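You operate a simulated robot arm through the tools that you are given. There is no shell and no other tool. Be economical: measure what you need, move in short steps, check, and stop when the job is done.

You run a simulated robot arm. Do the job below in one go: nothing can be reset, and whatever is moved stays where it is left.

Task
Fetch the voltage tester and stand it on the middle of the plywood table. Take the rubber float and leave it on the small orange tile panel. Push the middle drawer shut. Close the top drawer. Put the sink strainer on the clear worktop by the corner. Take the sealer applicator and put it on the white order slip. Take the end cap and put it on the top of the pipe casing. Open the brush box lid. Do these in any order. Set down upright: voltage tester, rubber float.

Only the result counts: the job must be done as asked and must still hold three seconds after the hand-in. Knocking over, shifting, dropping, spilling or breaking anything else fails it. A push-on lid holds only when it is set on centred and level and pressed home; a screw cap is set on level and turned clockwise until tight.

Robot
A 6-joint arm with a two-finger gripper on a trunk, on a base that drives. Base frame: it is fixed to the floor where the robot stands at the start and does not move with it; the origin is under the middle of the robot, x ahead of it, y to its left, z up; the surface under the hand at the start is at about z = 0.8. Readings come in m, degrees, newtons and seconds.
With the tool pointing down near the work surface it reaches from about 0.3 to 0.74 m from the robot's upright axis, wherever it stands. Its first joint turns from -166.0 to 166.0 degrees. Places, roughly: brush box lid [3.4, -1.7, 0.8]; clear worktop by the corner [-0.6, 2.8, 0.9]; end cap (4x4x5 cm) [-0.5, 2.7, 0.9]; middle drawer [1.8, 2.6, 0.5]; middle of the plywood table [-0.5, -2.5, 0.8]; order slip [-0.5, 2.75, 1]; rubber float (15x7x7 cm) [1.8, 2.8, 0.9]; sealer applicator (9x6x5 cm) [0, 2.9, 0.9]; sink strainer (8x8x6 cm) [1.4, 2.8, 0.7]; small orange tile panel (25x14x3 cm) [0.3, 2.8, 0.9]; top drawer [1.8, 2.6, 0.8]; top of the pipe casing (17x31 cm) [-1.42, 0.46, 0.44]; voltage tester [0.5, 0.25, 1]. Payload 1.57 kg.
Tool frame: the origin (TCP) lies between the finger pads and is the grasp point; the fingertips stand 0.021 m ahead of it; z points along the fingers, y is the line along which they close. Largest opening 0.07 m; the body of the gripper starts 0.05 m behind the TCP.
Orientation is that of the tool frame in the base frame, as [roll, pitch, yaw] about the fixed x, y, z axes, in that order (R = Rz(yaw) Ry(pitch) Rx(roll)). With the fingers straight down and closing along the base's y, the tool's x points along the base's -x, its y along +y and its z along -z.

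Tools
- The arm moves only by the tool servo_tool. Its argument "steps" is text: rows parted by semicolons, each of 7 numbers parted by spaces: the gripper command, from -1 (fully open) to 1 (shut), values between in proportion, then the shift along the base's x, y, z in units of 300 mm (1.0 is 300 mm), then the turn, a rotation vector about the base's x, y, z in units of 120 degrees (1.0 is 120 degrees). In form: fingers dx dy dz rx ry rz; .... A call has 1 to 20 rows; each row is the pose to reach, as a shift and turn from the pose commanded when the call began. A call with a number of a shift or a turn outside -1 to 1 is refused whole. Rows are played at 5 a second. More than 0.05 m and 8.6 degrees between two rows, or a gripper value outside its range, and nothing of the call is played. A pose out of reach is approached as far as the arm can. The call stops where the force on the tool passes 40 N (or 10 N more than at its start, if that is more) or the arm is blocked; 0.2 s more then pass. The fingers move at their own pace and stop on an object; they squeeze with about 21 N. The grip force told is the motor's: it shows also when the fingers shut on nothing. Time passes only in rows, and 0.2 s behind the last, so rows that repeat a pose let the fingers close. It gives the time, the measured TCP pose, the force on the tool (base axes), the opening and the grip force at its end, in the units of the frame above (readings bear some noise), with the torque about the TCP (base axes, N m) and any sound that the robot's microphone picked up.
- Cameras (640 x 400 px; columns grow to the right, rows downward): "scene" is now at [0.0253, 0.1563, 1.484]; the picture's right is [0.03, -1.00, 0.00], its down [-0.72, -0.02, -0.69] and it looks along [0.69, 0.02, -0.72] (base axes); focal length 276 px, centre (320, 200). "wrist" rides on the gripper at [0.079, 0.004, -0.081] in the tool frame; the picture's right is [-0.05, 1.00, 0.00], its down [-0.67, -0.03, -0.75] and it looks along [-0.74, -0.04, 0.67] (tool axes); focal length 256 px, centre (320, 200). There is no depth. A picture from a camera that has moved, and an enlarged one, comes with that camera's place and axes in the base frame and with its lens.
- grab_frame(camera): a new picture of that camera. The clock stands still meanwhile.
- steer(legs): drives the robot by 1 to 6 legs, each [ahead, left, turn to the left] in m, m and degrees, along the robot's own axes; the way and the turn of a leg run together, so that a leg with both is an arc; at most 1.5 m and 180 degrees a leg. The arm and the cameras ride along, it lands a little off, and it stops where it bumps. It gives what a move gives.
- head_to(pan, tilt): turns the head with the scene camera to pan (to the left, within 155 degrees either way) and tilt (down, from -29 to 69), counted from straight ahead of the robot. It gives what a move gives.
- zoom(camera, box): a new picture of the part [left, top, right, bottom] of that camera's present view, enlarged. The clock stands still meanwhile.
- hand_in(): hands the job in; it is judged then, once.

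Work in short steps. Places have to be worked out from the pictures, the camera data and where the tool is seen: move nearer, look again, correct. Check each grasp and each placing, and mend what went wrong. You have 196 turns and 162 pictures in all, those below and enlarged ones among them. Open the gripper and draw the arm clear of the work before you hand the job in, unless the task says otherwise; then end with one line.

The tools are called after ">>>" as name(argument=value, ...) on one line, values as JSON. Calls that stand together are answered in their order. servo_tool: Moves the arm, as the interface text tells. Its arguments: {"type":"object","properties":{"steps":{"type":"string"}},"required":["steps"]} The other tools are called the same way: steer (legs) drives the base; head_to (pan, tilt) turns the head that bears the scene camera; grab_frame (camera) takes a picture; zoom (camera, box) takes an enlarged picture of a part of a camera's view; hand_in () hands the job in.

At the start:

```text
t: 0.0
tool_pos: [0.4724, 0.0467, 1.0447]
tcp_rot: [-180.0, -0.1, 180.0]
contact_force: [-1.0, -0.1, 1.0]
moment: [0.01, 0.01, -0.03]
width: 0.07
grasp_force: 0.0
robot x, y, heading: [0.0006, -0.0048, 0.1]
head pan, tilt: [1.4, 46.1]
```

scene: 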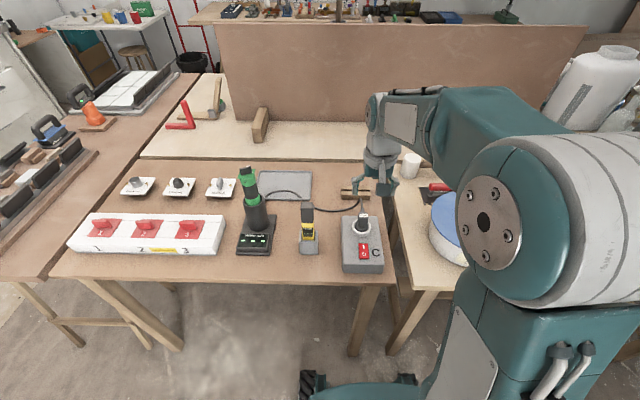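
wrist: 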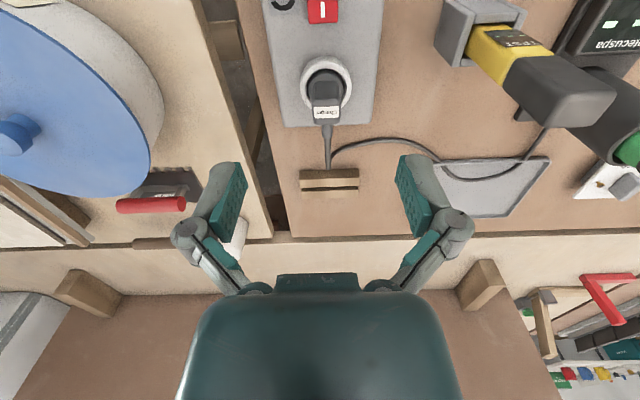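

I'll look closely at the bench in front of me to identify the voltage tester.

>>> zoom(camera="scene", box=[220, 150, 400, 280])

>>> zoom(camera="wrist", box=[400, 0, 640, 150])

```text
3.08 times, centred on (310, 215) of scene
camera zoom: at [0.0253, 0.1563, 1.484], right [0.03, -1.0, 0.0], down [-0.72, -0.02, -0.69], along [0.69, 0.02, -0.72], focal length 848 px, centre (351, 154)
```

zoom: 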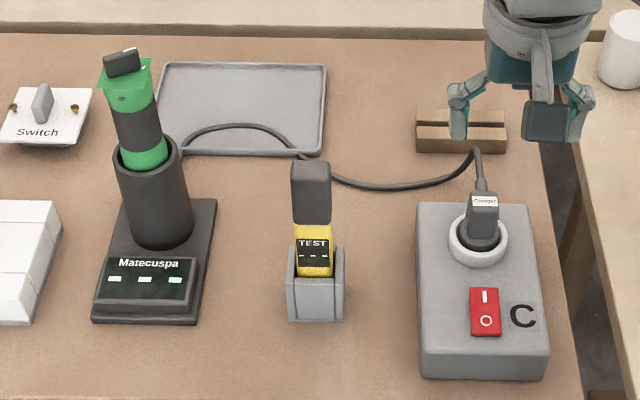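

```text
2.67 times, centred on (520, 75) of wrist
camera zoom: at [0.3942, 0.0523, 1.1274], right [0.05, 1.0, 0.0], down [0.67, -0.03, 0.74], along [0.74, -0.04, -0.67], focal length 683 px, centre (-213, 533)
```

zoom: 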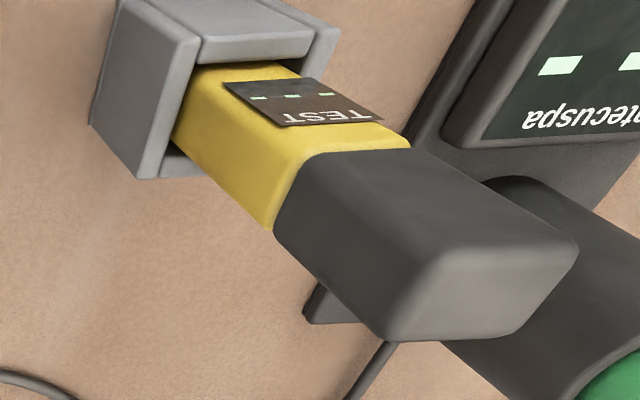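

The yellow "TEST" stick in its grey holder is at about (0.5, 0.2), the voltage tester. I'll survey the room before moving.

>>> head_to(pan=-110, tilt=20)

>>> grab_frame(camera="scene")

>>> head_to(pan=85, tilt=20)

>>> grab_frame(camera="scene")

>>> head_to(pan=153, tilt=25)

>>> grab_frame(camera="scene")

>>> head_to(pan=-45, tilt=15)

>>> grab_frame(camera="scene")

```text
t: 1.9
tool_pos: [0.4738, 0.0456, 1.0456]
tcp_rot: [180.0, -0.1, 179.9]
contact_force: [0.4, -0.3, -0.4]
moment: [0.0, 0.01, 0.0]
width: 0.07
grasp_force: 0.0
robot x, y, heading: [-0.0013, 0.0006, -0.0]
head pan, tilt: [-110.0, 20.0]
```

```text
157 pictures are left
camera scene: at [-0.0869, 0.0667, 1.5244], right [-0.94, 0.34, 0.0], down [0.12, 0.32, -0.94], along [-0.32, -0.88, -0.34], focal length 276 px, centre (320, 200)
```

scene: 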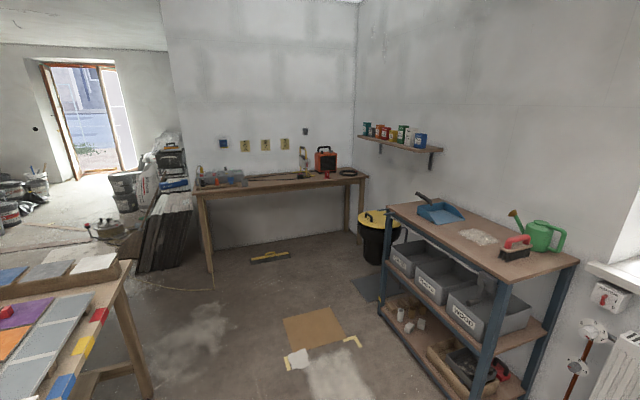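

```text
t: 4.8
tool_pos: [0.4731, 0.0469, 1.0458]
tcp_rot: [-179.9, -0.1, 180.0]
contact_force: [-0.4, 0.3, -0.7]
moment: [0.0, 0.01, -0.03]
width: 0.07
grasp_force: 0.0
robot x, y, heading: [-0.0014, 0.0029, -0.1]
head pan, tilt: [85.0, 20.0]
```

```text
156 pictures are left
camera scene: at [-0.0469, 0.2471, 1.5242], right [1.0, -0.09, 0.0], down [-0.03, -0.34, -0.94], along [0.08, 0.94, -0.34], focal length 276 px, centre (320, 200)
```

scene: 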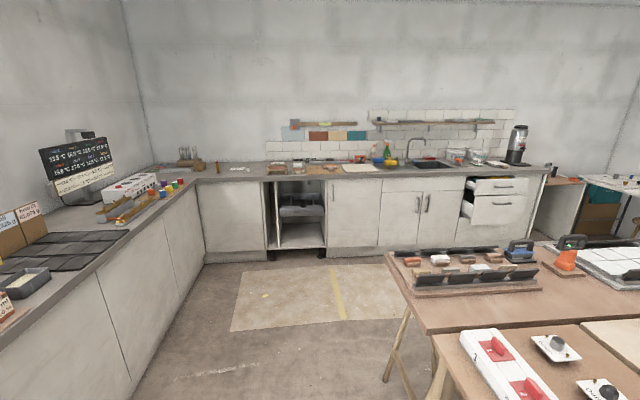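

```text
t: 6.2
tool_pos: [0.4733, 0.0472, 1.0455]
tcp_rot: [180.0, -0.1, -180.0]
contact_force: [0.0, 0.1, -0.1]
moment: [0.01, -0.01, 0.01]
width: 0.0704
grasp_force: 0.0
robot x, y, heading: [0.0004, 0.0019, -0.0]
head pan, tilt: [153.0, 25.0]
```

```text
155 pictures are left
camera scene: at [-0.1371, 0.1962, 1.5163], right [0.45, 0.89, 0.0], down [0.38, -0.19, -0.91], along [-0.81, 0.41, -0.42], focal length 276 px, centre (320, 200)
```

scene: 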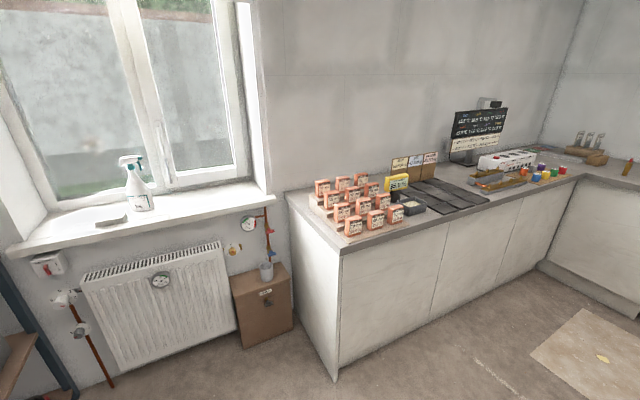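

```text
t: 9.1
tool_pos: [0.4727, 0.0469, 1.0459]
tcp_rot: [180.0, -0.1, 180.0]
contact_force: [-0.2, -1.0, 0.2]
moment: [0.01, 0.03, 0.03]
width: 0.07
grasp_force: 0.1
robot x, y, heading: [-0.0, 0.0007, -0.1]
head pan, tilt: [-45.0, 15.0]
```

```text
154 pictures are left
camera scene: at [0.011, 0.0882, 1.5325], right [-0.71, -0.71, 0.0], down [-0.18, 0.18, -0.97], along [0.68, -0.68, -0.26], focal length 276 px, centre (320, 200)
```

scene: 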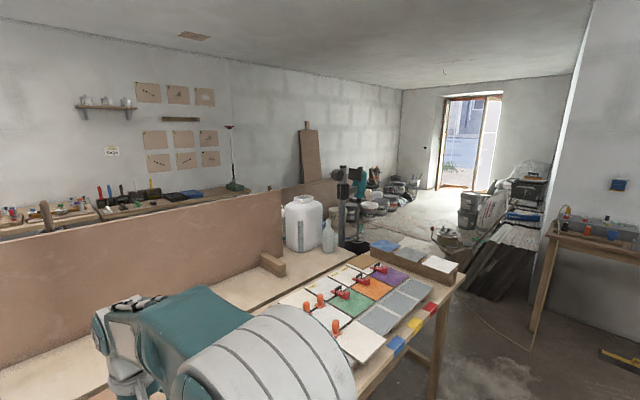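

First to the tester: I'll move above it, open, and look with both cameras.

>>> servo_tool(steps="-1 0 0.1 0.1 0 0 0; -1 0 0.25 0.1 0 0 0; -1 0 0.4 0.1 0 0 0; -1 0 0.5 0.1 0 0 0")

>>> grab_frame(camera="wrist")

>>> head_to(pan=15, tilt=45)

>>> zoom(camera="scene", box=[220, 100, 420, 280])

```text
t: 10.1
tool_pos: [0.4732, 0.197, 1.0755]
tcp_rot: [-180.0, 0.0, -180.0]
contact_force: [0.0, -0.3, -0.5]
moment: [0.03, 0.03, 0.01]
width: 0.0699
grasp_force: 0.1
robot x, y, heading: [0.0017, 0.0013, -0.2]
head pan, tilt: [-45.0, 15.0]
```

```text
153 pictures are left
camera wrist: at [0.3942, 0.2032, 1.1578], right [0.05, 1.0, 0.0], down [0.67, -0.04, 0.74], along [0.74, -0.04, -0.67], focal length 256 px, centre (320, 200)
```

wrist: 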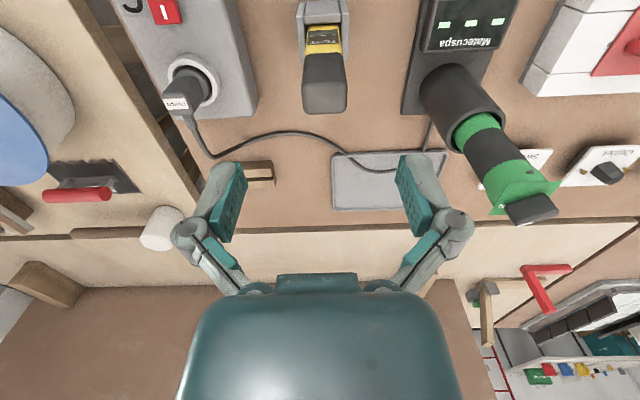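

```text
t: 11.4
tool_pos: [0.4722, 0.1963, 1.0759]
tcp_rot: [-179.9, -0.1, -180.0]
contact_force: [0.3, -0.8, 0.4]
moment: [0.02, 0.02, -0.02]
width: 0.07
grasp_force: 0.0
robot x, y, heading: [-0.0023, -0.0005, 0.0]
head pan, tilt: [15.0, 45.0]
```

```text
2.22 times, centred on (320, 190) of scene
camera zoom: at [0.0236, 0.176, 1.4855], right [0.26, -0.97, 0.0], down [-0.68, -0.18, -0.71], along [0.68, 0.18, -0.71], focal length 612 px, centre (320, 222)
```

zoom: 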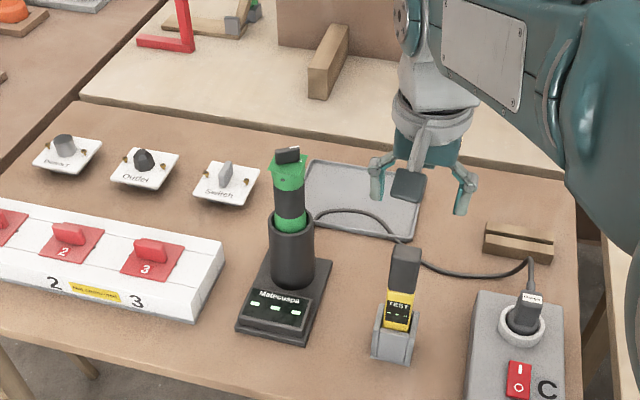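

Tester cap centre is about (0.479, 0.201), top z≈0.985. I'll descend to TCP z≈0.95 and close.

>>> servo_tool(steps="-1 0.02 0.015 -0.12 0 0 0; -1 0.02 0.015 -0.24 0 0 0; -1 0.02 0.015 -0.34 0 0 0; -1 0.02 0.015 -0.42 0 0 0; -1 0.02 0.015 -0.42 0 0 0; 0 0.02 0.015 -0.42 0 0 0; 1 0.02 0.015 -0.42 0 0 0; 1 0.02 0.015 -0.42 0 0 0; 1 0.02 0.015 -0.42 0 0 0")

>>> zoom(camera="scene", box=[270, 120, 420, 270])

```text
t: 13.4
tool_pos: [0.4789, 0.2013, 0.9519]
tcp_rot: [-180.0, 0.1, -180.0]
contact_force: [0.2, -0.2, 15.0]
moment: [0.01, -0.12, 0.0]
width: 0.0315
grasp_force: 20.9
robot x, y, heading: [0.0025, 0.0011, 0.2]
head pan, tilt: [15.0, 45.0]
```

```text
2.67 times, centred on (345, 195) of scene
camera zoom: at [0.0229, 0.1756, 1.4856], right [0.26, -0.97, 0.0], down [-0.68, -0.18, -0.71], along [0.68, 0.18, -0.71], focal length 735 px, centre (253, 213)
```

zoom: 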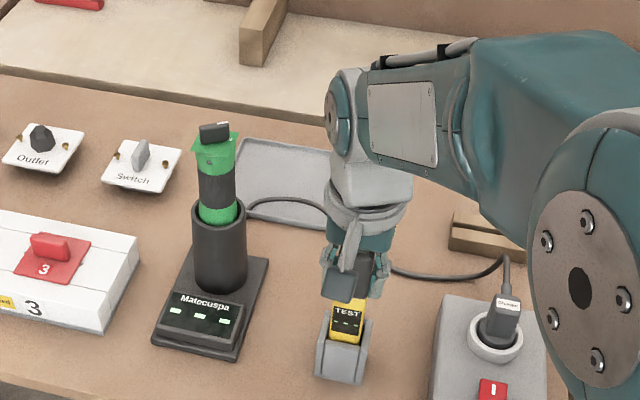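

Grip is 31.5 mm wide with the palm just touching the top. I'll lift straight up out of the holder.

>>> servo_tool(steps="1 0 0 0.03 0 0 0; 1 0 0 0.1 0 0 0; 1 0 0 0.22 0 0 0; 1 0 0 0.36 0 0 0; 1 0 0 0.5 0 0 0; 1 0 0 0.6 0 0 0; 1 0 0 0.6 0 0 0")

>>> grab_frame(camera="scene")

```text
t: 15.0
tool_pos: [0.4789, 0.2016, 1.1294]
tcp_rot: [-179.8, -0.1, 180.0]
contact_force: [0.6, -0.7, -1.3]
moment: [0.0, 0.02, 0.06]
width: 0.0314
grasp_force: 20.7
robot x, y, heading: [-0.0017, -0.0004, 0.0]
head pan, tilt: [15.0, 45.0]
```

```text
150 pictures are left
camera scene: at [0.0236, 0.1761, 1.4854], right [0.26, -0.97, 0.0], down [-0.68, -0.18, -0.71], along [0.68, 0.18, -0.71], focal length 276 px, centre (320, 200)
```

scene: 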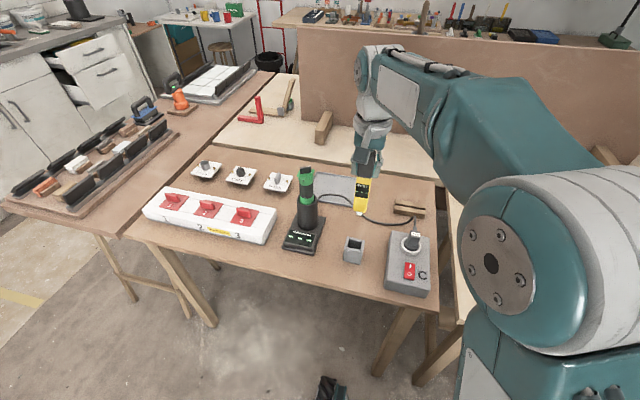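

Tester is out, hanging below the gripper. I'll pull the arm in, back off, turn right and drive down the aisle toward the plywood table, keeping off the cardboard on the floor.

>>> servo_tool(steps="1 -0.1 -0.1 0.1 0 0 0; 1 -0.2 -0.2 0.15 0 0 0; 1 -0.3 -0.35 0.15 0 0 0; 1 -0.35 -0.5 0.15 0 0 0; 1 -0.35 -0.6 0.15 0 0 0")

>>> steer(legs=[[-0.15, 0, 0], [0, 0, -90]])

>>> head_to(pan=0, tilt=35)

>>> grab_frame(camera="scene")

```text
refused: row 1 steps farther than a row can; nothing moved
```

```text
t: 20.2
tool_pos: [0.0493, -0.4804, 1.1301]
tcp_rot: [-179.9, -0.1, 89.8]
contact_force: [0.2, 0.2, -0.1]
moment: [-0.01, 0.0, 0.0]
width: 0.0315
grasp_force: 21.4
robot x, y, heading: [-0.152, -0.0029, -90.1]
head pan, tilt: [15.0, 45.0]
```

```text
t: 20.9
tool_pos: [0.049, -0.4803, 1.1302]
tcp_rot: [-180.0, 0.0, 89.7]
contact_force: [-0.2, 0.5, -0.8]
moment: [0.0, 0.03, 0.0]
width: 0.0316
grasp_force: 21.4
robot x, y, heading: [-0.1498, -0.0033, -90.4]
head pan, tilt: [0.0, 35.0]
```

```text
149 pictures are left
camera scene: at [0.0097, -0.0314, 1.5002], right [-1.0, 0.01, 0.0], down [0.0, 0.57, -0.82], along [-0.01, -0.82, -0.57], focal length 276 px, centre (320, 200)
```

scene: 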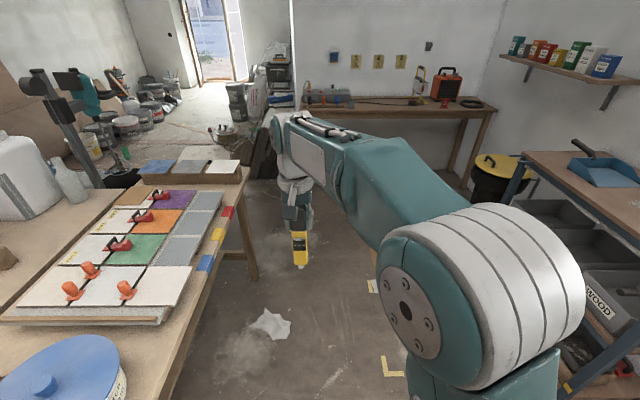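

I'll look straight down and to the right to learn the base footprint against the floor items.

>>> head_to(pan=0, tilt=69)

>>> grab_frame(camera="scene")

>>> head_to(pan=60, tilt=60)

>>> grab_frame(camera="scene")

```text
t: 21.9
tool_pos: [0.0502, -0.4796, 1.1298]
tcp_rot: [180.0, -0.1, 89.7]
contact_force: [-0.1, 0.1, -0.8]
moment: [0.02, 0.02, -0.02]
width: 0.0316
grasp_force: 21.5
robot x, y, heading: [-0.1504, 0.0003, -90.3]
head pan, tilt: [0.0, 68.8]
```

```text
148 pictures are left
camera scene: at [0.0098, 0.0007, 1.4567], right [-1.0, 0.01, 0.0], down [0.0, 0.93, -0.36], along [0.0, -0.36, -0.93], focal length 276 px, centre (320, 200)
```

scene: 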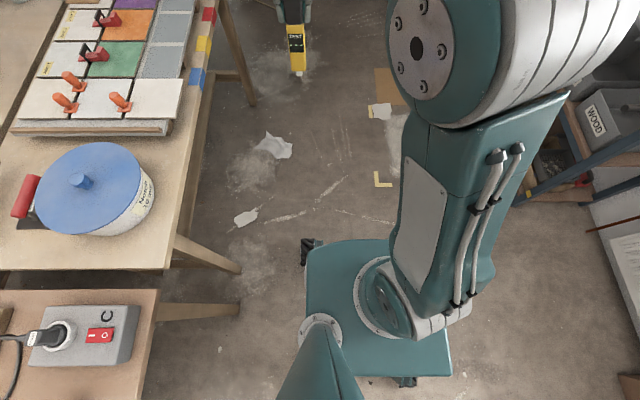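

```text
t: 23.2
tool_pos: [0.048, -0.4798, 1.1299]
tcp_rot: [180.0, 0.1, 89.6]
contact_force: [-0.3, -0.5, -1.3]
moment: [-0.06, -0.01, -0.01]
width: 0.0314
grasp_force: 21.2
robot x, y, heading: [-0.1507, 0.0032, -90.4]
head pan, tilt: [60.0, 60.0]
```

```text
147 pictures are left
camera scene: at [0.0677, 0.023, 1.4659], right [-0.51, -0.86, 0.0], down [-0.75, 0.44, -0.5], along [0.43, -0.25, -0.87], focal length 276 px, centre (320, 200)
```

scene: 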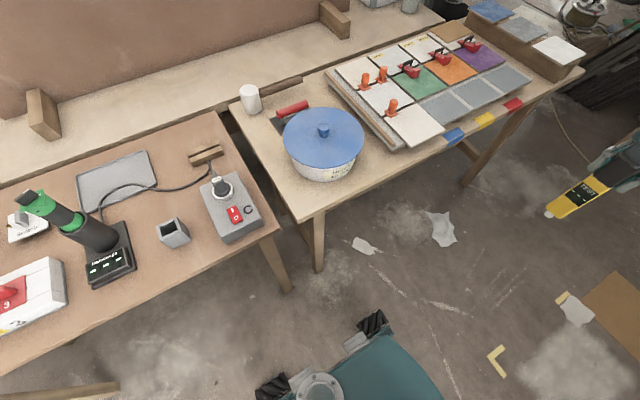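

The base is about 0.45 m wide; there's a free lane along x≈-0.1. I'll drive 1.65 m toward the plywood table and look.

>>> steer(legs=[[0.85, 0.06, 0], [0.85, 0, 0]])

>>> head_to(pan=-15, tilt=40)

>>> grab_frame(camera="scene")

```text
t: 31.9
tool_pos: [0.1107, -2.1824, 1.13]
tcp_rot: [-180.0, -0.1, 90.2]
contact_force: [-0.8, 0.2, -0.9]
moment: [0.02, 0.0, -0.02]
width: 0.0315
grasp_force: 20.6
robot x, y, heading: [-0.0939, -1.705, -89.7]
head pan, tilt: [60.0, 60.0]
```

```text
t: 33.3
tool_pos: [0.1104, -2.1822, 1.1291]
tcp_rot: [179.9, 0.1, 90.1]
contact_force: [-0.1, -0.4, -0.5]
moment: [-0.03, 0.0, 0.01]
width: 0.0314
grasp_force: 20.4
robot x, y, heading: [-0.0881, -1.7021, -89.9]
head pan, tilt: [-15.0, 40.0]
```

```text
146 pictures are left
camera scene: at [0.0451, -1.7281, 1.4927], right [-0.97, 0.25, 0.0], down [0.16, 0.62, -0.77], along [-0.2, -0.74, -0.64], focal length 276 px, centre (320, 200)
```

scene: 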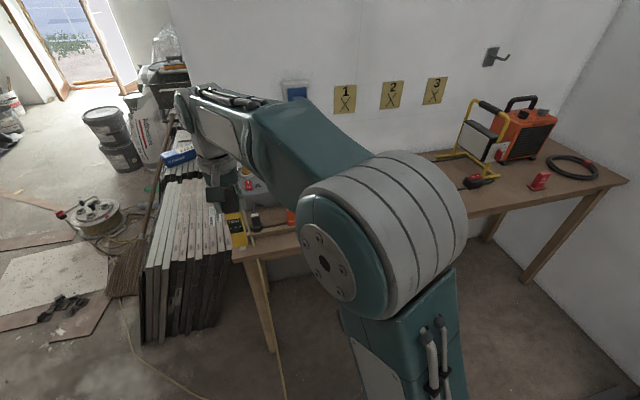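

Plywood table spans roughly x −1.4…0.15, front edge y≈−2.28. I'll lift a little, go ahead 0.12, then slide right 0.35 and look at the middle.

>>> servo_tool(steps="1 0 0 0.1 0 0 0; 1 0 0 0.2 0 0 0")

>>> steer(legs=[[0.12, 0, 0], [0, -0.35, 0]])

>>> head_to(pan=0, tilt=45)

>>> grab_frame(camera="scene")

>>> grab_frame(camera="wrist")

```text
t: 33.9
tool_pos: [0.1093, -2.1824, 1.1918]
tcp_rot: [-180.0, 0.0, 90.2]
contact_force: [0.2, 0.6, -1.7]
moment: [0.02, -0.04, 0.02]
width: 0.0314
grasp_force: 20.3
robot x, y, heading: [-0.0902, -1.6999, -89.9]
head pan, tilt: [-15.0, 40.0]
```

```text
t: 37.0
tool_pos: [-0.2335, -2.3038, 1.1907]
tcp_rot: [-179.9, 0.0, 90.5]
contact_force: [1.3, 0.5, -0.5]
moment: [0.01, 0.01, -0.01]
width: 0.0315
grasp_force: 20.9
robot x, y, heading: [-0.44, -1.8222, -89.6]
head pan, tilt: [-15.0, 40.0]
```

```text
t: 37.8
tool_pos: [-0.2334, -2.3047, 1.1901]
tcp_rot: [180.0, -0.1, 90.4]
contact_force: [0.4, 0.6, -1.0]
moment: [0.01, 0.0, -0.04]
width: 0.0312
grasp_force: 21.4
robot x, y, heading: [-0.437, -1.8274, -89.7]
head pan, tilt: [0.0, 45.0]
```

```text
145 pictures are left
camera scene: at [-0.2782, -1.8484, 1.4854], right [-1.0, -0.01, 0.0], down [-0.01, 0.71, -0.71], along [0.0, -0.71, -0.71], focal length 276 px, centre (320, 200)
```

scene: 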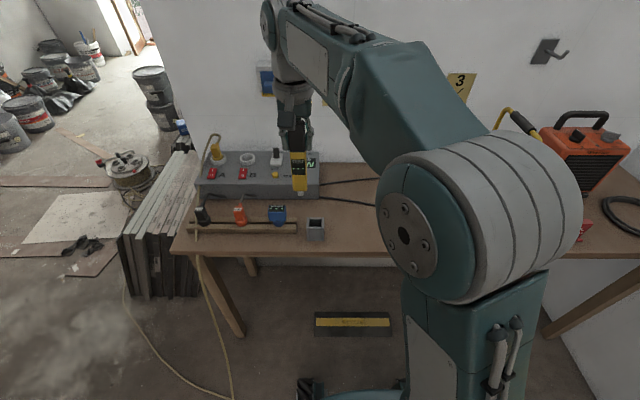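

```text
144 pictures are left
camera wrist: at [-0.2314, -2.2227, 1.2724], right [1.0, -0.05, 0.0], down [-0.03, -0.67, 0.74], along [-0.03, -0.74, -0.67], focal length 256 px, centre (320, 200)
```

wrist: 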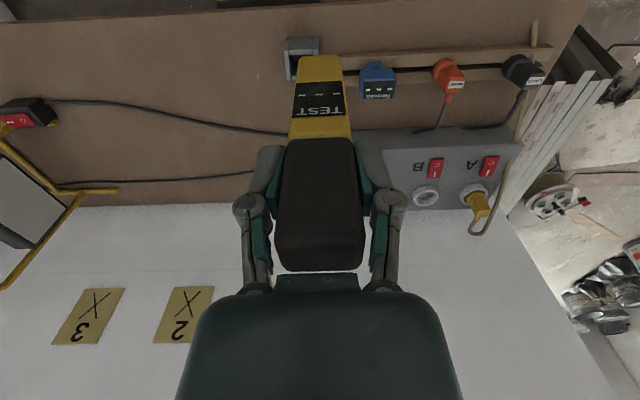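

Clear spot between the two cables is around (−0.56, −2.545). I'll shift the robot right and slightly ahead so the spot is well in reach, then check.

>>> steer(legs=[[0.07, -0.1, 0]])

>>> servo_tool(steps="1 -0.1 -0.05 0 0 0 0; 1 -0.22 -0.1 0 0 0 0; 1 -0.34 -0.15 0 0 0 0; 1 -0.46 -0.2 0 0 0 0; 1 -0.58 -0.25 0 0 0 0; 1 -0.69 -0.32 0 0 0 0; 1 -0.75 -0.4 0 0 0 0; 1 -0.75 -0.5 0 0 0 0;1 -0.75 -0.57 0 0 0 0; 1 -0.75 -0.57 0 0 0 0")

>>> grab_frame(camera="wrist")

>>> grab_frame(camera="scene")

```text
t: 39.1
tool_pos: [-0.328, -2.373, 1.1899]
tcp_rot: [-179.7, -0.1, 90.4]
contact_force: [0.8, 0.5, -0.7]
moment: [-0.02, -0.02, 0.02]
width: 0.0316
grasp_force: 20.8
robot x, y, heading: [-0.5389, -1.8963, -89.7]
head pan, tilt: [0.0, 45.0]
```

```text
t: 41.3
tool_pos: [-0.5613, -2.5349, 1.1872]
tcp_rot: [179.6, -0.1, 90.4]
contact_force: [0.0, 0.3, -0.8]
moment: [0.0, 0.0, 0.0]
width: 0.0316
grasp_force: 20.9
out of reach, approached as far as the arm can: row 9, 10
robot x, y, heading: [-0.535, -1.897, -89.8]
head pan, tilt: [0.0, 45.0]
```

```text
143 pictures are left
camera wrist: at [-0.5586, -2.4549, 1.2694], right [1.0, -0.05, 0.01], down [-0.03, -0.67, 0.74], along [-0.03, -0.74, -0.67], focal length 256 px, centre (320, 200)
```

wrist: 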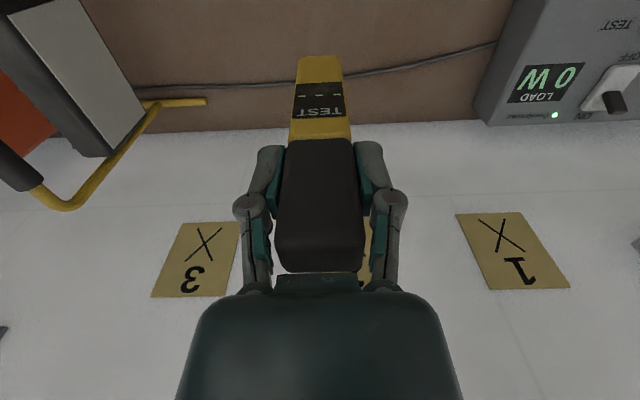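

```text
142 pictures are left
camera scene: at [-0.3754, -1.9193, 1.4855], right [-1.0, -0.01, 0.0], down [0.0, 0.71, -0.71], along [0.0, -0.71, -0.71], focal length 276 px, centre (320, 200)
```

scene: 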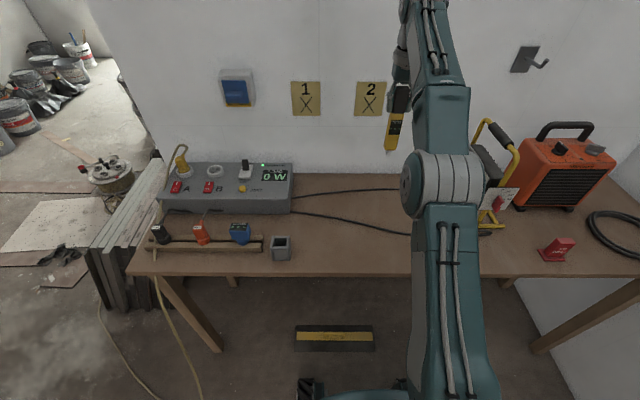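

The spot is right under the tool, between cables at y≈−2.475 and −2.655. I'll lower most of the way.

>>> servo_tool(steps="1 0 -0.015 -0.15 0 0 0; 1 0 -0.015 -0.3 0 0 0; 1 0 -0.015 -0.45 0 0 0; 1 0 -0.015 -0.6 0 0 0; 1 0 -0.015 -0.68 0 0 0; 1 0 -0.015 -0.68 0 0 0")

>>> zoom(camera="scene", box=[310, 130, 470, 280])

```text
t: 42.7
tool_pos: [-0.5633, -2.5389, 0.9846]
tcp_rot: [179.7, -0.1, 90.4]
contact_force: [-1.0, -0.1, -1.9]
moment: [-0.01, 0.01, -0.01]
width: 0.0313
grasp_force: 21.5
robot x, y, heading: [-0.5339, -1.8929, -89.6]
head pan, tilt: [0.0, 45.0]
```

```text
2.67 times, centred on (390, 205) of scene
camera zoom: at [-0.377, -1.9194, 1.4856], right [-1.0, -0.01, 0.0], down [0.0, 0.71, -0.71], along [0.0, -0.71, -0.71], focal length 735 px, centre (133, 187)
```

zoom: 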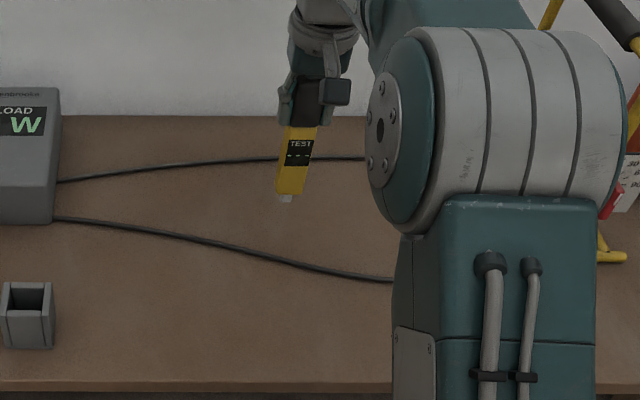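

There seems to be a pale tip at the tester's bottom; I'll zoom in on it before setting down.

>>> zoom(camera="scene", box=[367, 170, 407, 210])

```text
10.00 times, centred on (387, 190) of scene
camera zoom: at [-0.377, -1.9194, 1.4856], right [-1.0, -0.01, 0.0], down [0.0, 0.71, -0.71], along [0.0, -0.71, -0.71], focal length 2756 px, centre (-350, 300)
```

zoom: 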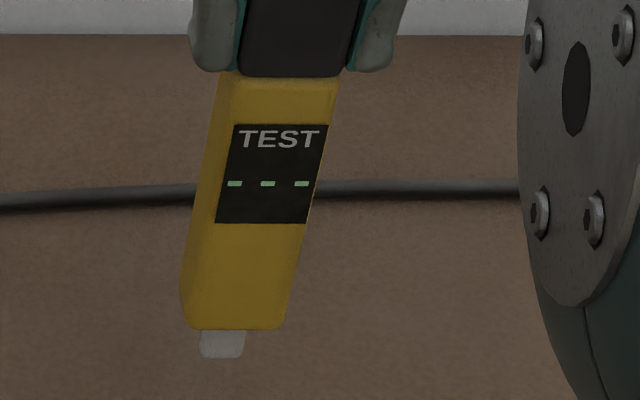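

It has a short flat stub at the bottom. I'll lower slowly and watch the force.

>>> servo_tool(steps="1 0 0 -0.02 0 0 0; 1 0 0 -0.035 0 0 0; 1 0 0 -0.05 0 0 0; 1 0 0 -0.06 0 0 0; 1 0 0 -0.07 0 0 0")

>>> zoom(camera="scene", box=[360, 160, 420, 220])

```text
t: 43.9
tool_pos: [-0.5642, -2.539, 0.9614]
tcp_rot: [179.8, -0.2, 90.4]
contact_force: [0.2, 0.8, -0.9]
moment: [0.02, 0.01, 0.03]
width: 0.0314
grasp_force: 20.9
robot x, y, heading: [-0.5379, -1.8944, -89.7]
head pan, tilt: [0.0, 45.0]
```

```text
6.67 times, centred on (390, 190) of scene
camera zoom: at [-0.3771, -1.9193, 1.4856], right [-1.0, -0.01, 0.0], down [0.0, 0.71, -0.71], along [0.0, -0.71, -0.71], focal length 1837 px, centre (-147, 267)
```

zoom: 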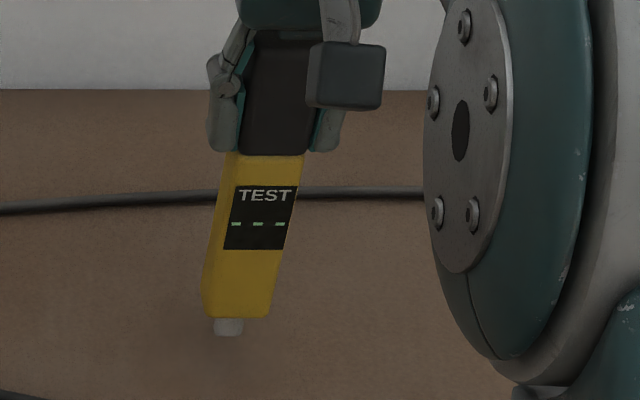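

Stub bottom is at about z=0.819, roughly 2 cm to go. Continue gently until contact.

>>> servo_tool(steps="1 0 0 -0.025 0 0 0; 1 0 0 -0.04 0 0 0; 1 0 0 -0.05 0 0 0; 1 0 0 -0.055 0 0 0; 1 0 0 -0.055 0 0 0")

```text
t: 45.1
tool_pos: [-0.5651, -2.54, 0.9475]
tcp_rot: [179.7, 0.0, 90.5]
contact_force: [-0.1, 2.8, 14.0]
moment: [0.41, 0.01, -0.04]
width: 0.0315
grasp_force: 20.7
robot x, y, heading: [-0.5318, -1.894, -89.8]
head pan, tilt: [0.0, 45.0]
```

Contact made. I'll ease off 1 mm of pressure and open the fingers just a little, staying around it to check it stands.

>>> servo_tool(steps="1 0 0 0.004 0 0 0; 1 0 0 0.004 0 0 0; 0.1 0 0 0.004 0 0 0; -0.1 0 0 0.004 0 0 0; -0.1 0 0 0.004 0 0 0; -0.1 0 0 0.004 0 0 0")

>>> zoom(camera="scene", box=[360, 160, 420, 220])

>>> grab_frame(camera="wrist")

```text
t: 46.5
tool_pos: [-0.5627, -2.5406, 0.9475]
tcp_rot: [179.8, -0.1, 90.3]
contact_force: [1.1, 0.2, -0.2]
moment: [0.01, 0.0, -0.02]
width: 0.0384
grasp_force: 0.1
robot x, y, heading: [-0.5347, -1.8953, -89.8]
head pan, tilt: [0.0, 45.0]
```

```text
6.67 times, centred on (390, 190) of scene
camera zoom: at [-0.377, -1.9194, 1.4856], right [-1.0, -0.01, 0.0], down [0.0, 0.71, -0.71], along [0.0, -0.71, -0.71], focal length 1837 px, centre (-147, 267)
```

zoom: 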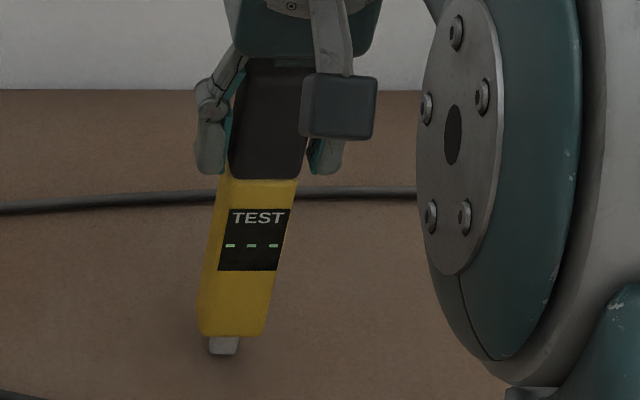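

```text
137 pictures are left
camera wrist: at [-0.5605, -2.4595, 1.0284], right [1.0, -0.05, 0.01], down [-0.04, -0.67, 0.74], along [-0.03, -0.74, -0.67], focal length 256 px, centre (320, 200)
```

wrist: 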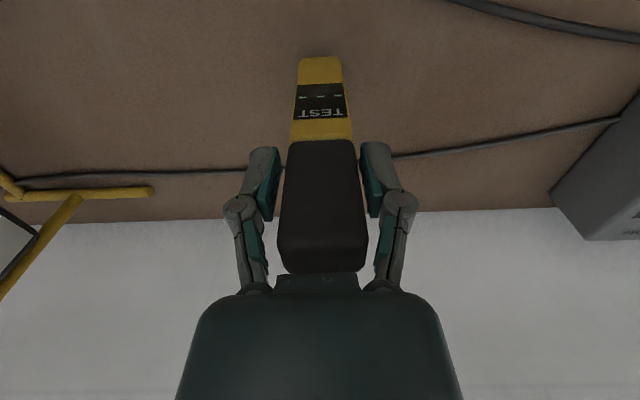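

It stands with fingers loose. Open fully and rise straight up.

>>> servo_tool(steps="-0.5 0 0 0.004 0 0 0; -1 0 0 0.004 0 0 0; -1 0 0 0.03 0 0 0; -1 0 0 0.1 0 0 0; -1 0 0 0.2 0 0 0; -1 0 0 0.35 0 0 0; -1 0 0 0.5 0 0 0; -1 0 0 0.65 0 0 0; -1 0 0 0.75 0 0 0")

>>> grab_frame(camera="scene")

>>> grab_frame(camera="wrist")

```text
t: 48.5
tool_pos: [-0.5648, -2.5407, 1.1718]
tcp_rot: [179.7, -0.1, 90.4]
contact_force: [-0.4, -0.4, -0.1]
moment: [-0.04, 0.0, -0.01]
width: 0.0699
grasp_force: 0.1
robot x, y, heading: [-0.539, -1.8929, -89.8]
head pan, tilt: [0.0, 45.0]
```

```text
136 pictures are left
camera scene: at [-0.377, -1.9193, 1.4856], right [-1.0, -0.01, 0.0], down [0.0, 0.71, -0.71], along [0.0, -0.71, -0.71], focal length 276 px, centre (320, 200)
```

scene: 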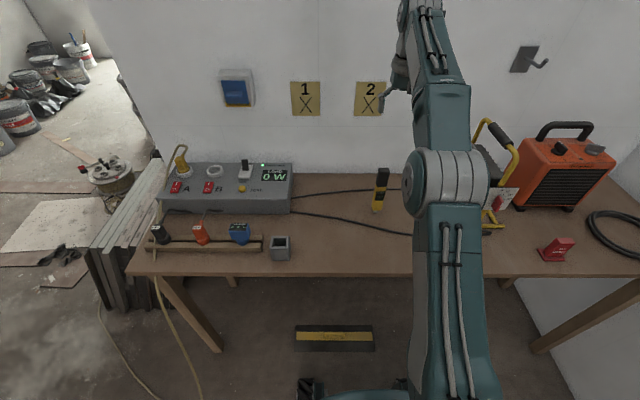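

```text
135 pictures are left
camera wrist: at [-0.561, -2.46, 1.2531], right [1.0, -0.05, 0.01], down [-0.04, -0.67, 0.74], along [-0.03, -0.74, -0.67], focal length 256 px, centre (320, 200)
```

wrist: 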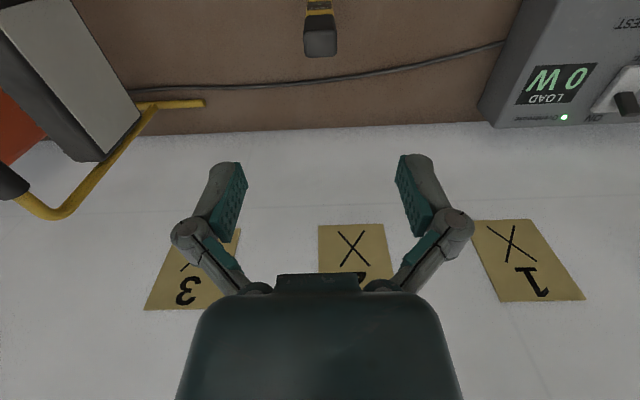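

Tester stands firmly between the cables. Next is the brush box at (3.4, −1.7); I'll back off and look for a route that way.

>>> servo_tool(steps="-1 0 0.15 0 0 0 0; -1 0 0.3 0 0 0 0; -1 0 0.45 0 0 0 0; -1 0 0.6 0 0 0 0; -1 0 0.75 0 0 0 0; -1 0 0.9 0 0 0 0")

>>> head_to(pan=80, tilt=25)

>>> grab_frame(camera="scene")

>>> head_to(pan=110, tilt=40)

>>> grab_frame(camera="scene")

```text
t: 49.9
tool_pos: [-0.565, -2.2672, 1.1726]
tcp_rot: [179.7, 0.0, 90.5]
contact_force: [-0.3, 0.2, 0.1]
moment: [0.05, -0.01, -0.04]
width: 0.07
grasp_force: 0.0
robot x, y, heading: [-0.5358, -1.8948, -89.6]
head pan, tilt: [0.0, 45.0]
```

```text
t: 51.4
tool_pos: [-0.5649, -2.2693, 1.171]
tcp_rot: [179.7, 0.0, 90.5]
contact_force: [0.5, -0.2, -0.7]
moment: [-0.02, -0.03, 0.0]
width: 0.07
grasp_force: 0.0
robot x, y, heading: [-0.5385, -1.8989, -89.8]
head pan, tilt: [80.0, 25.0]
```

```text
134 pictures are left
camera scene: at [-0.2865, -1.852, 1.5162], right [-0.17, -0.99, 0.0], down [-0.42, 0.07, -0.91], along [0.89, -0.15, -0.42], focal length 276 px, centre (320, 200)
```

scene: 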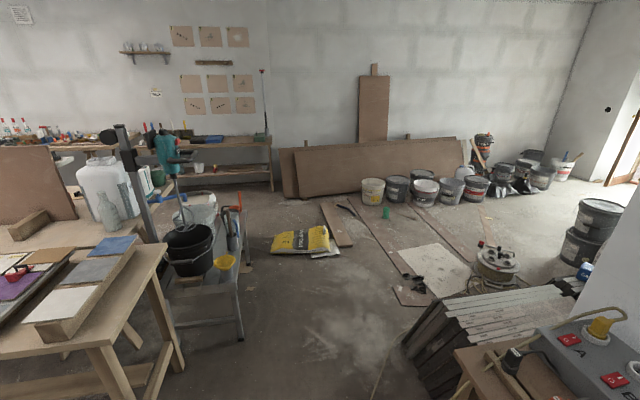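

```text
t: 52.3
tool_pos: [-0.564, -2.2681, 1.1718]
tcp_rot: [179.8, 0.0, 90.3]
contact_force: [0.3, 0.3, -0.5]
moment: [0.02, -0.01, 0.03]
width: 0.0702
grasp_force: 0.1
robot x, y, heading: [-0.5362, -1.897, -89.6]
head pan, tilt: [110.0, 40.0]
```

```text
133 pictures are left
camera scene: at [-0.2976, -1.8069, 1.4929], right [0.35, -0.94, 0.0], down [-0.6, -0.22, -0.77], along [0.72, 0.27, -0.64], focal length 276 px, centre (320, 200)
```

scene: 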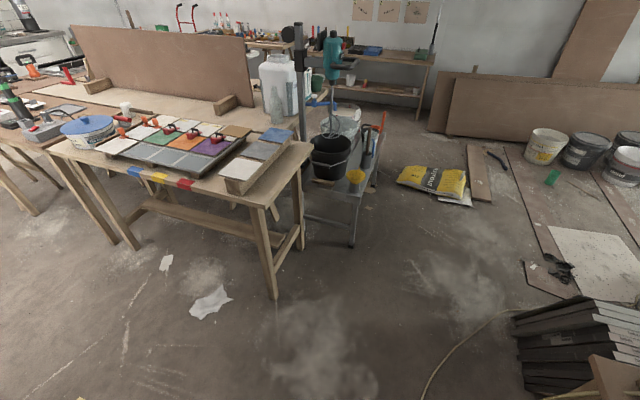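

The direct way to the brush box is blocked by a mortar bag and mixing stand; I'll do the kitchen first and try the rear aisle later. Driving back and up to the kitchen side.

>>> steer(legs=[[0, 0.42, 0], [-1.0, 0, 0], [-0.9, 0, 0], [0, 0, 180]])

>>> head_to(pan=0, tilt=35)

>>> grab_frame(camera="scene")

```text
t: 71.4
tool_pos: [-0.0705, 0.386, 1.172]
tcp_rot: [179.7, 0.0, -90.7]
contact_force: [0.3, -0.6, -0.3]
moment: [0.03, -0.02, -0.03]
width: 0.0699
grasp_force: 0.1
robot x, y, heading: [-0.11, 0.0163, 89.2]
head pan, tilt: [110.0, 40.0]
```

```text
t: 73.3
tool_pos: [-0.0713, 0.386, 1.1728]
tcp_rot: [179.7, 0.0, -90.8]
contact_force: [0.5, 0.3, 0.0]
moment: [-0.02, 0.02, 0.01]
width: 0.07
grasp_force: 0.1
robot x, y, heading: [-0.1089, 0.0145, 88.9]
head pan, tilt: [0.0, 35.0]
```

```text
132 pictures are left
camera scene: at [-0.2589, 0.0445, 1.5004], right [1.0, -0.02, 0.0], down [-0.01, -0.57, -0.82], along [0.01, 0.82, -0.57], focal length 276 px, centre (320, 200)
```

scene: 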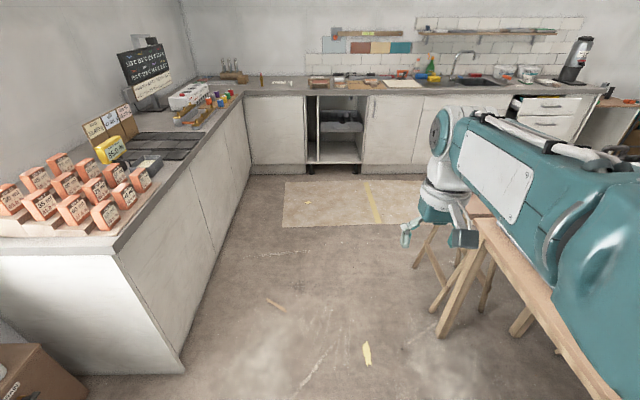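

Kitchen counter front edge is about y≈2.47. I'll drive up to about (−0.25, 1.6) and look at the counter.

>>> steer(legs=[[0.8, 0.1, 0], [0.8, 0.05, 0]])

>>> grab_frame(camera="scene")

>>> head_to(pan=-45, tilt=25)

>>> grab_frame(camera="scene")

```text
t: 81.5
tool_pos: [-0.1837, 1.9947, 1.172]
tcp_rot: [179.7, 0.0, -91.3]
contact_force: [-0.7, 0.6, 0.0]
moment: [-0.04, -0.01, 0.01]
width: 0.0699
grasp_force: 0.0
robot x, y, heading: [-0.2231, 1.6216, 88.9]
head pan, tilt: [0.0, 35.0]
```

```text
131 pictures are left
camera scene: at [-0.3755, 1.6542, 1.5004], right [1.0, -0.02, 0.0], down [-0.01, -0.57, -0.82], along [0.02, 0.82, -0.57], focal length 276 px, centre (320, 200)
```

scene: 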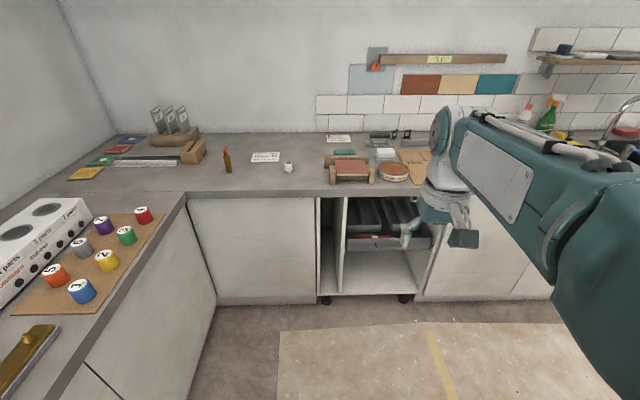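

```text
t: 82.7
tool_pos: [-0.185, 1.9951, 1.1732]
tcp_rot: [179.7, 0.0, -91.3]
contact_force: [-0.1, -0.6, 0.2]
moment: [-0.01, 0.0, 0.05]
width: 0.0701
grasp_force: 0.0
robot x, y, heading: [-0.2242, 1.624, 88.6]
head pan, tilt: [-45.0, 25.0]
```

```text
130 pictures are left
camera scene: at [-0.3111, 1.6297, 1.5162], right [0.69, -0.72, 0.0], down [-0.31, -0.29, -0.91], along [0.66, 0.63, -0.42], focal length 276 px, centre (320, 200)
```

scene: 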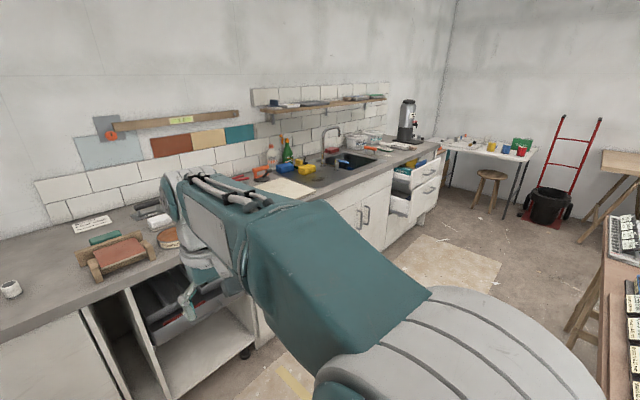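

I see the white end cap, a paper slip next to it, and the red/wood panel. Zooming in for details.

>>> head_to(pan=0, tilt=30)

>>> zoom(camera="scene", box=[200, 150, 330, 230])

>>> zoom(camera="scene", box=[310, 140, 440, 240])

```text
t: 83.8
tool_pos: [-0.185, 1.9945, 1.173]
tcp_rot: [179.7, 0.1, -91.3]
contact_force: [0.1, 0.0, -0.4]
moment: [0.0, 0.01, 0.01]
width: 0.0698
grasp_force: 0.1
robot x, y, heading: [-0.2258, 1.6197, 88.7]
head pan, tilt: [0.0, 30.0]
```

```text
4.92 times, centred on (265, 190) of scene
camera zoom: at [-0.3755, 1.6566, 1.5082], right [1.0, -0.03, 0.0], down [-0.01, -0.5, -0.87], along [0.02, 0.87, -0.5], focal length 1357 px, centre (591, 249)
```

zoom: 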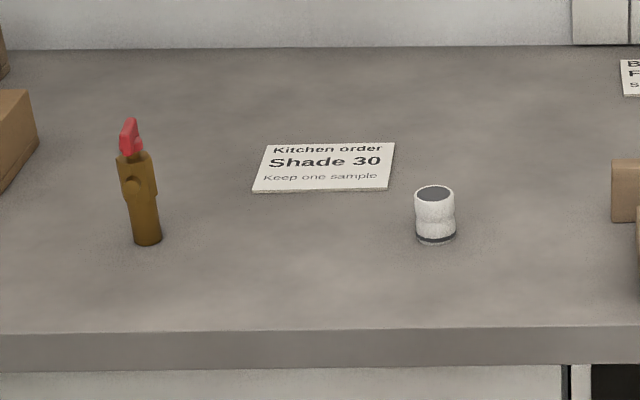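

```text
4.00 times, centred on (375, 190) of scene
camera zoom: at [-0.3755, 1.6566, 1.5082], right [1.0, -0.03, 0.0], down [-0.01, -0.5, -0.87], along [0.02, 0.87, -0.5], focal length 1102 px, centre (100, 240)
```

zoom: 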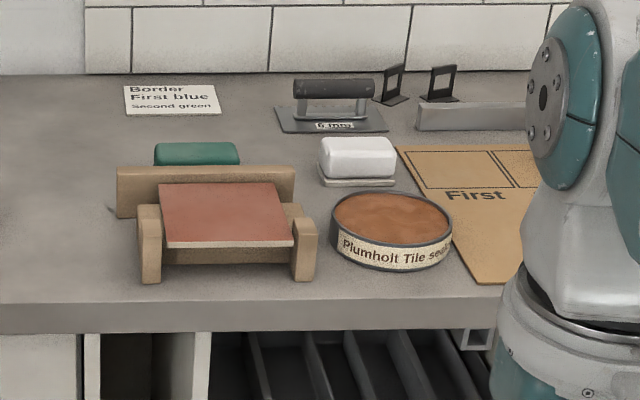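

The white pad by the sealer tin is the applicator (~(−0.03, 2.87)); "Kitchen order" slip is at ~(−0.61, 2.89). I'll drive up so the applicator is in reach.

>>> steer(legs=[[0.5, -0.14, 1.2]])

>>> head_to(pan=0, tilt=50)

>>> grab_frame(camera="scene")

>>> grab_frame(camera="wrist")

```text
t: 86.8
tool_pos: [-0.0463, 2.4923, 1.1714]
tcp_rot: [179.7, 0.0, -90.0]
contact_force: [0.3, -0.1, -0.5]
moment: [-0.01, -0.01, -0.06]
width: 0.0698
grasp_force: 0.0
robot x, y, heading: [-0.08, 2.124, 90.0]
head pan, tilt: [0.0, 30.0]
```

```text
t: 87.6
tool_pos: [-0.0458, 2.4926, 1.1726]
tcp_rot: [179.7, 0.1, -90.0]
contact_force: [-0.5, 0.2, 0.8]
moment: [-0.01, -0.01, 0.01]
width: 0.0699
grasp_force: 0.0
robot x, y, heading: [-0.0786, 2.1208, 90.1]
head pan, tilt: [0.0, 50.0]
```

```text
127 pictures are left
camera scene: at [-0.2296, 2.1366, 1.4788], right [1.0, 0.0, 0.0], down [0.0, -0.77, -0.64], along [0.0, 0.64, -0.77], focal length 276 px, centre (320, 200)
```

scene: 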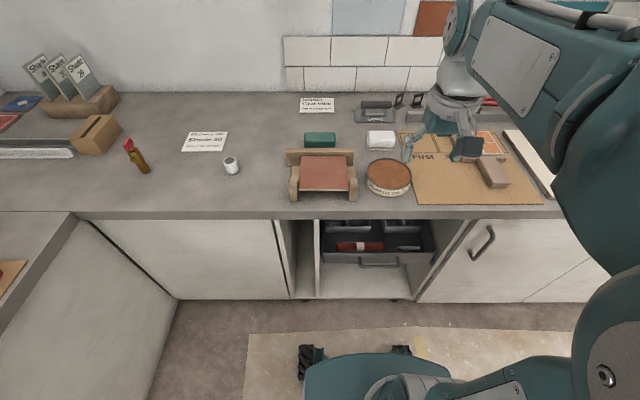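

```text
126 pictures are left
camera wrist: at [-0.0497, 2.414, 1.2533], right [-1.0, 0.05, 0.01], down [0.04, 0.67, 0.74], along [0.04, 0.74, -0.67], focal length 256 px, centre (320, 200)
```

wrist: 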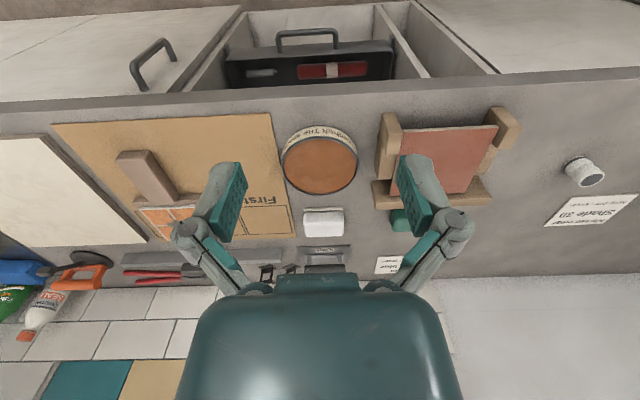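

Applicator at about (−0.034, 2.847). Zooming in on its shape.

>>> zoom(camera="scene", box=[350, 110, 420, 170])

>>> zoom(camera="wrist", box=[270, 180, 380, 280])

>>> zoom(camera="wrist", box=[40, 90, 300, 250])

```text
6.67 times, centred on (385, 140) of scene
camera zoom: at [-0.2296, 2.1366, 1.4788], right [1.0, 0.0, 0.0], down [0.0, -0.77, -0.64], along [0.0, 0.64, -0.77], focal length 1837 px, centre (-113, 600)
```

zoom: 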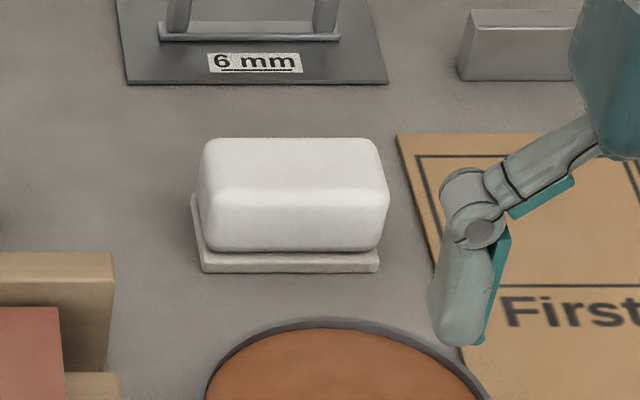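

```text
4.00 times, centred on (325, 230) of wrist
camera zoom: at [-0.0497, 2.414, 1.2533], right [-1.0, 0.05, 0.01], down [0.04, 0.67, 0.74], along [0.04, 0.74, -0.67], focal length 1024 px, centre (300, 80)
```

zoom: 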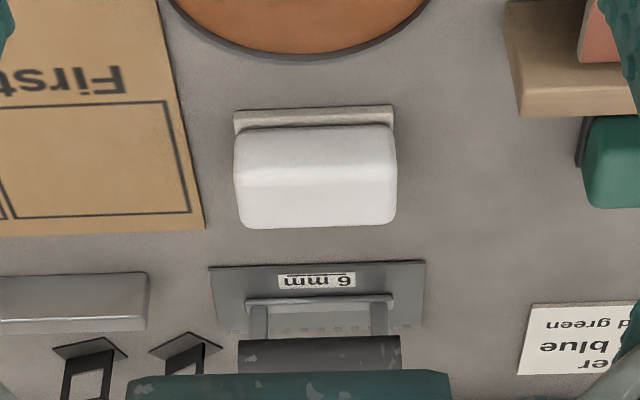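

```text
2.46 times, centred on (170, 170) of wrist
camera zoom: at [-0.0497, 2.414, 1.2533], right [-1.0, 0.05, 0.01], down [0.04, 0.67, 0.74], along [0.04, 0.74, -0.67], focal length 630 px, centre (689, 274)
```

zoom: 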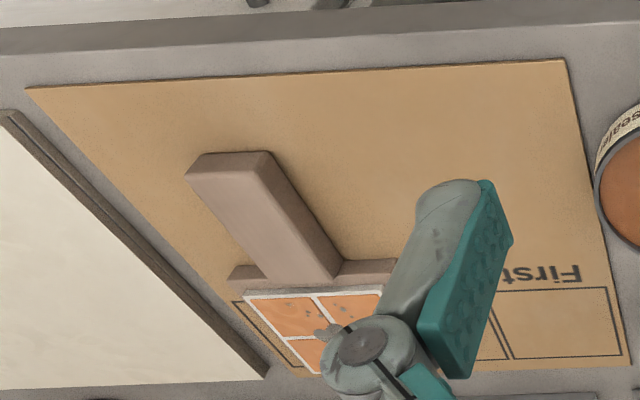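

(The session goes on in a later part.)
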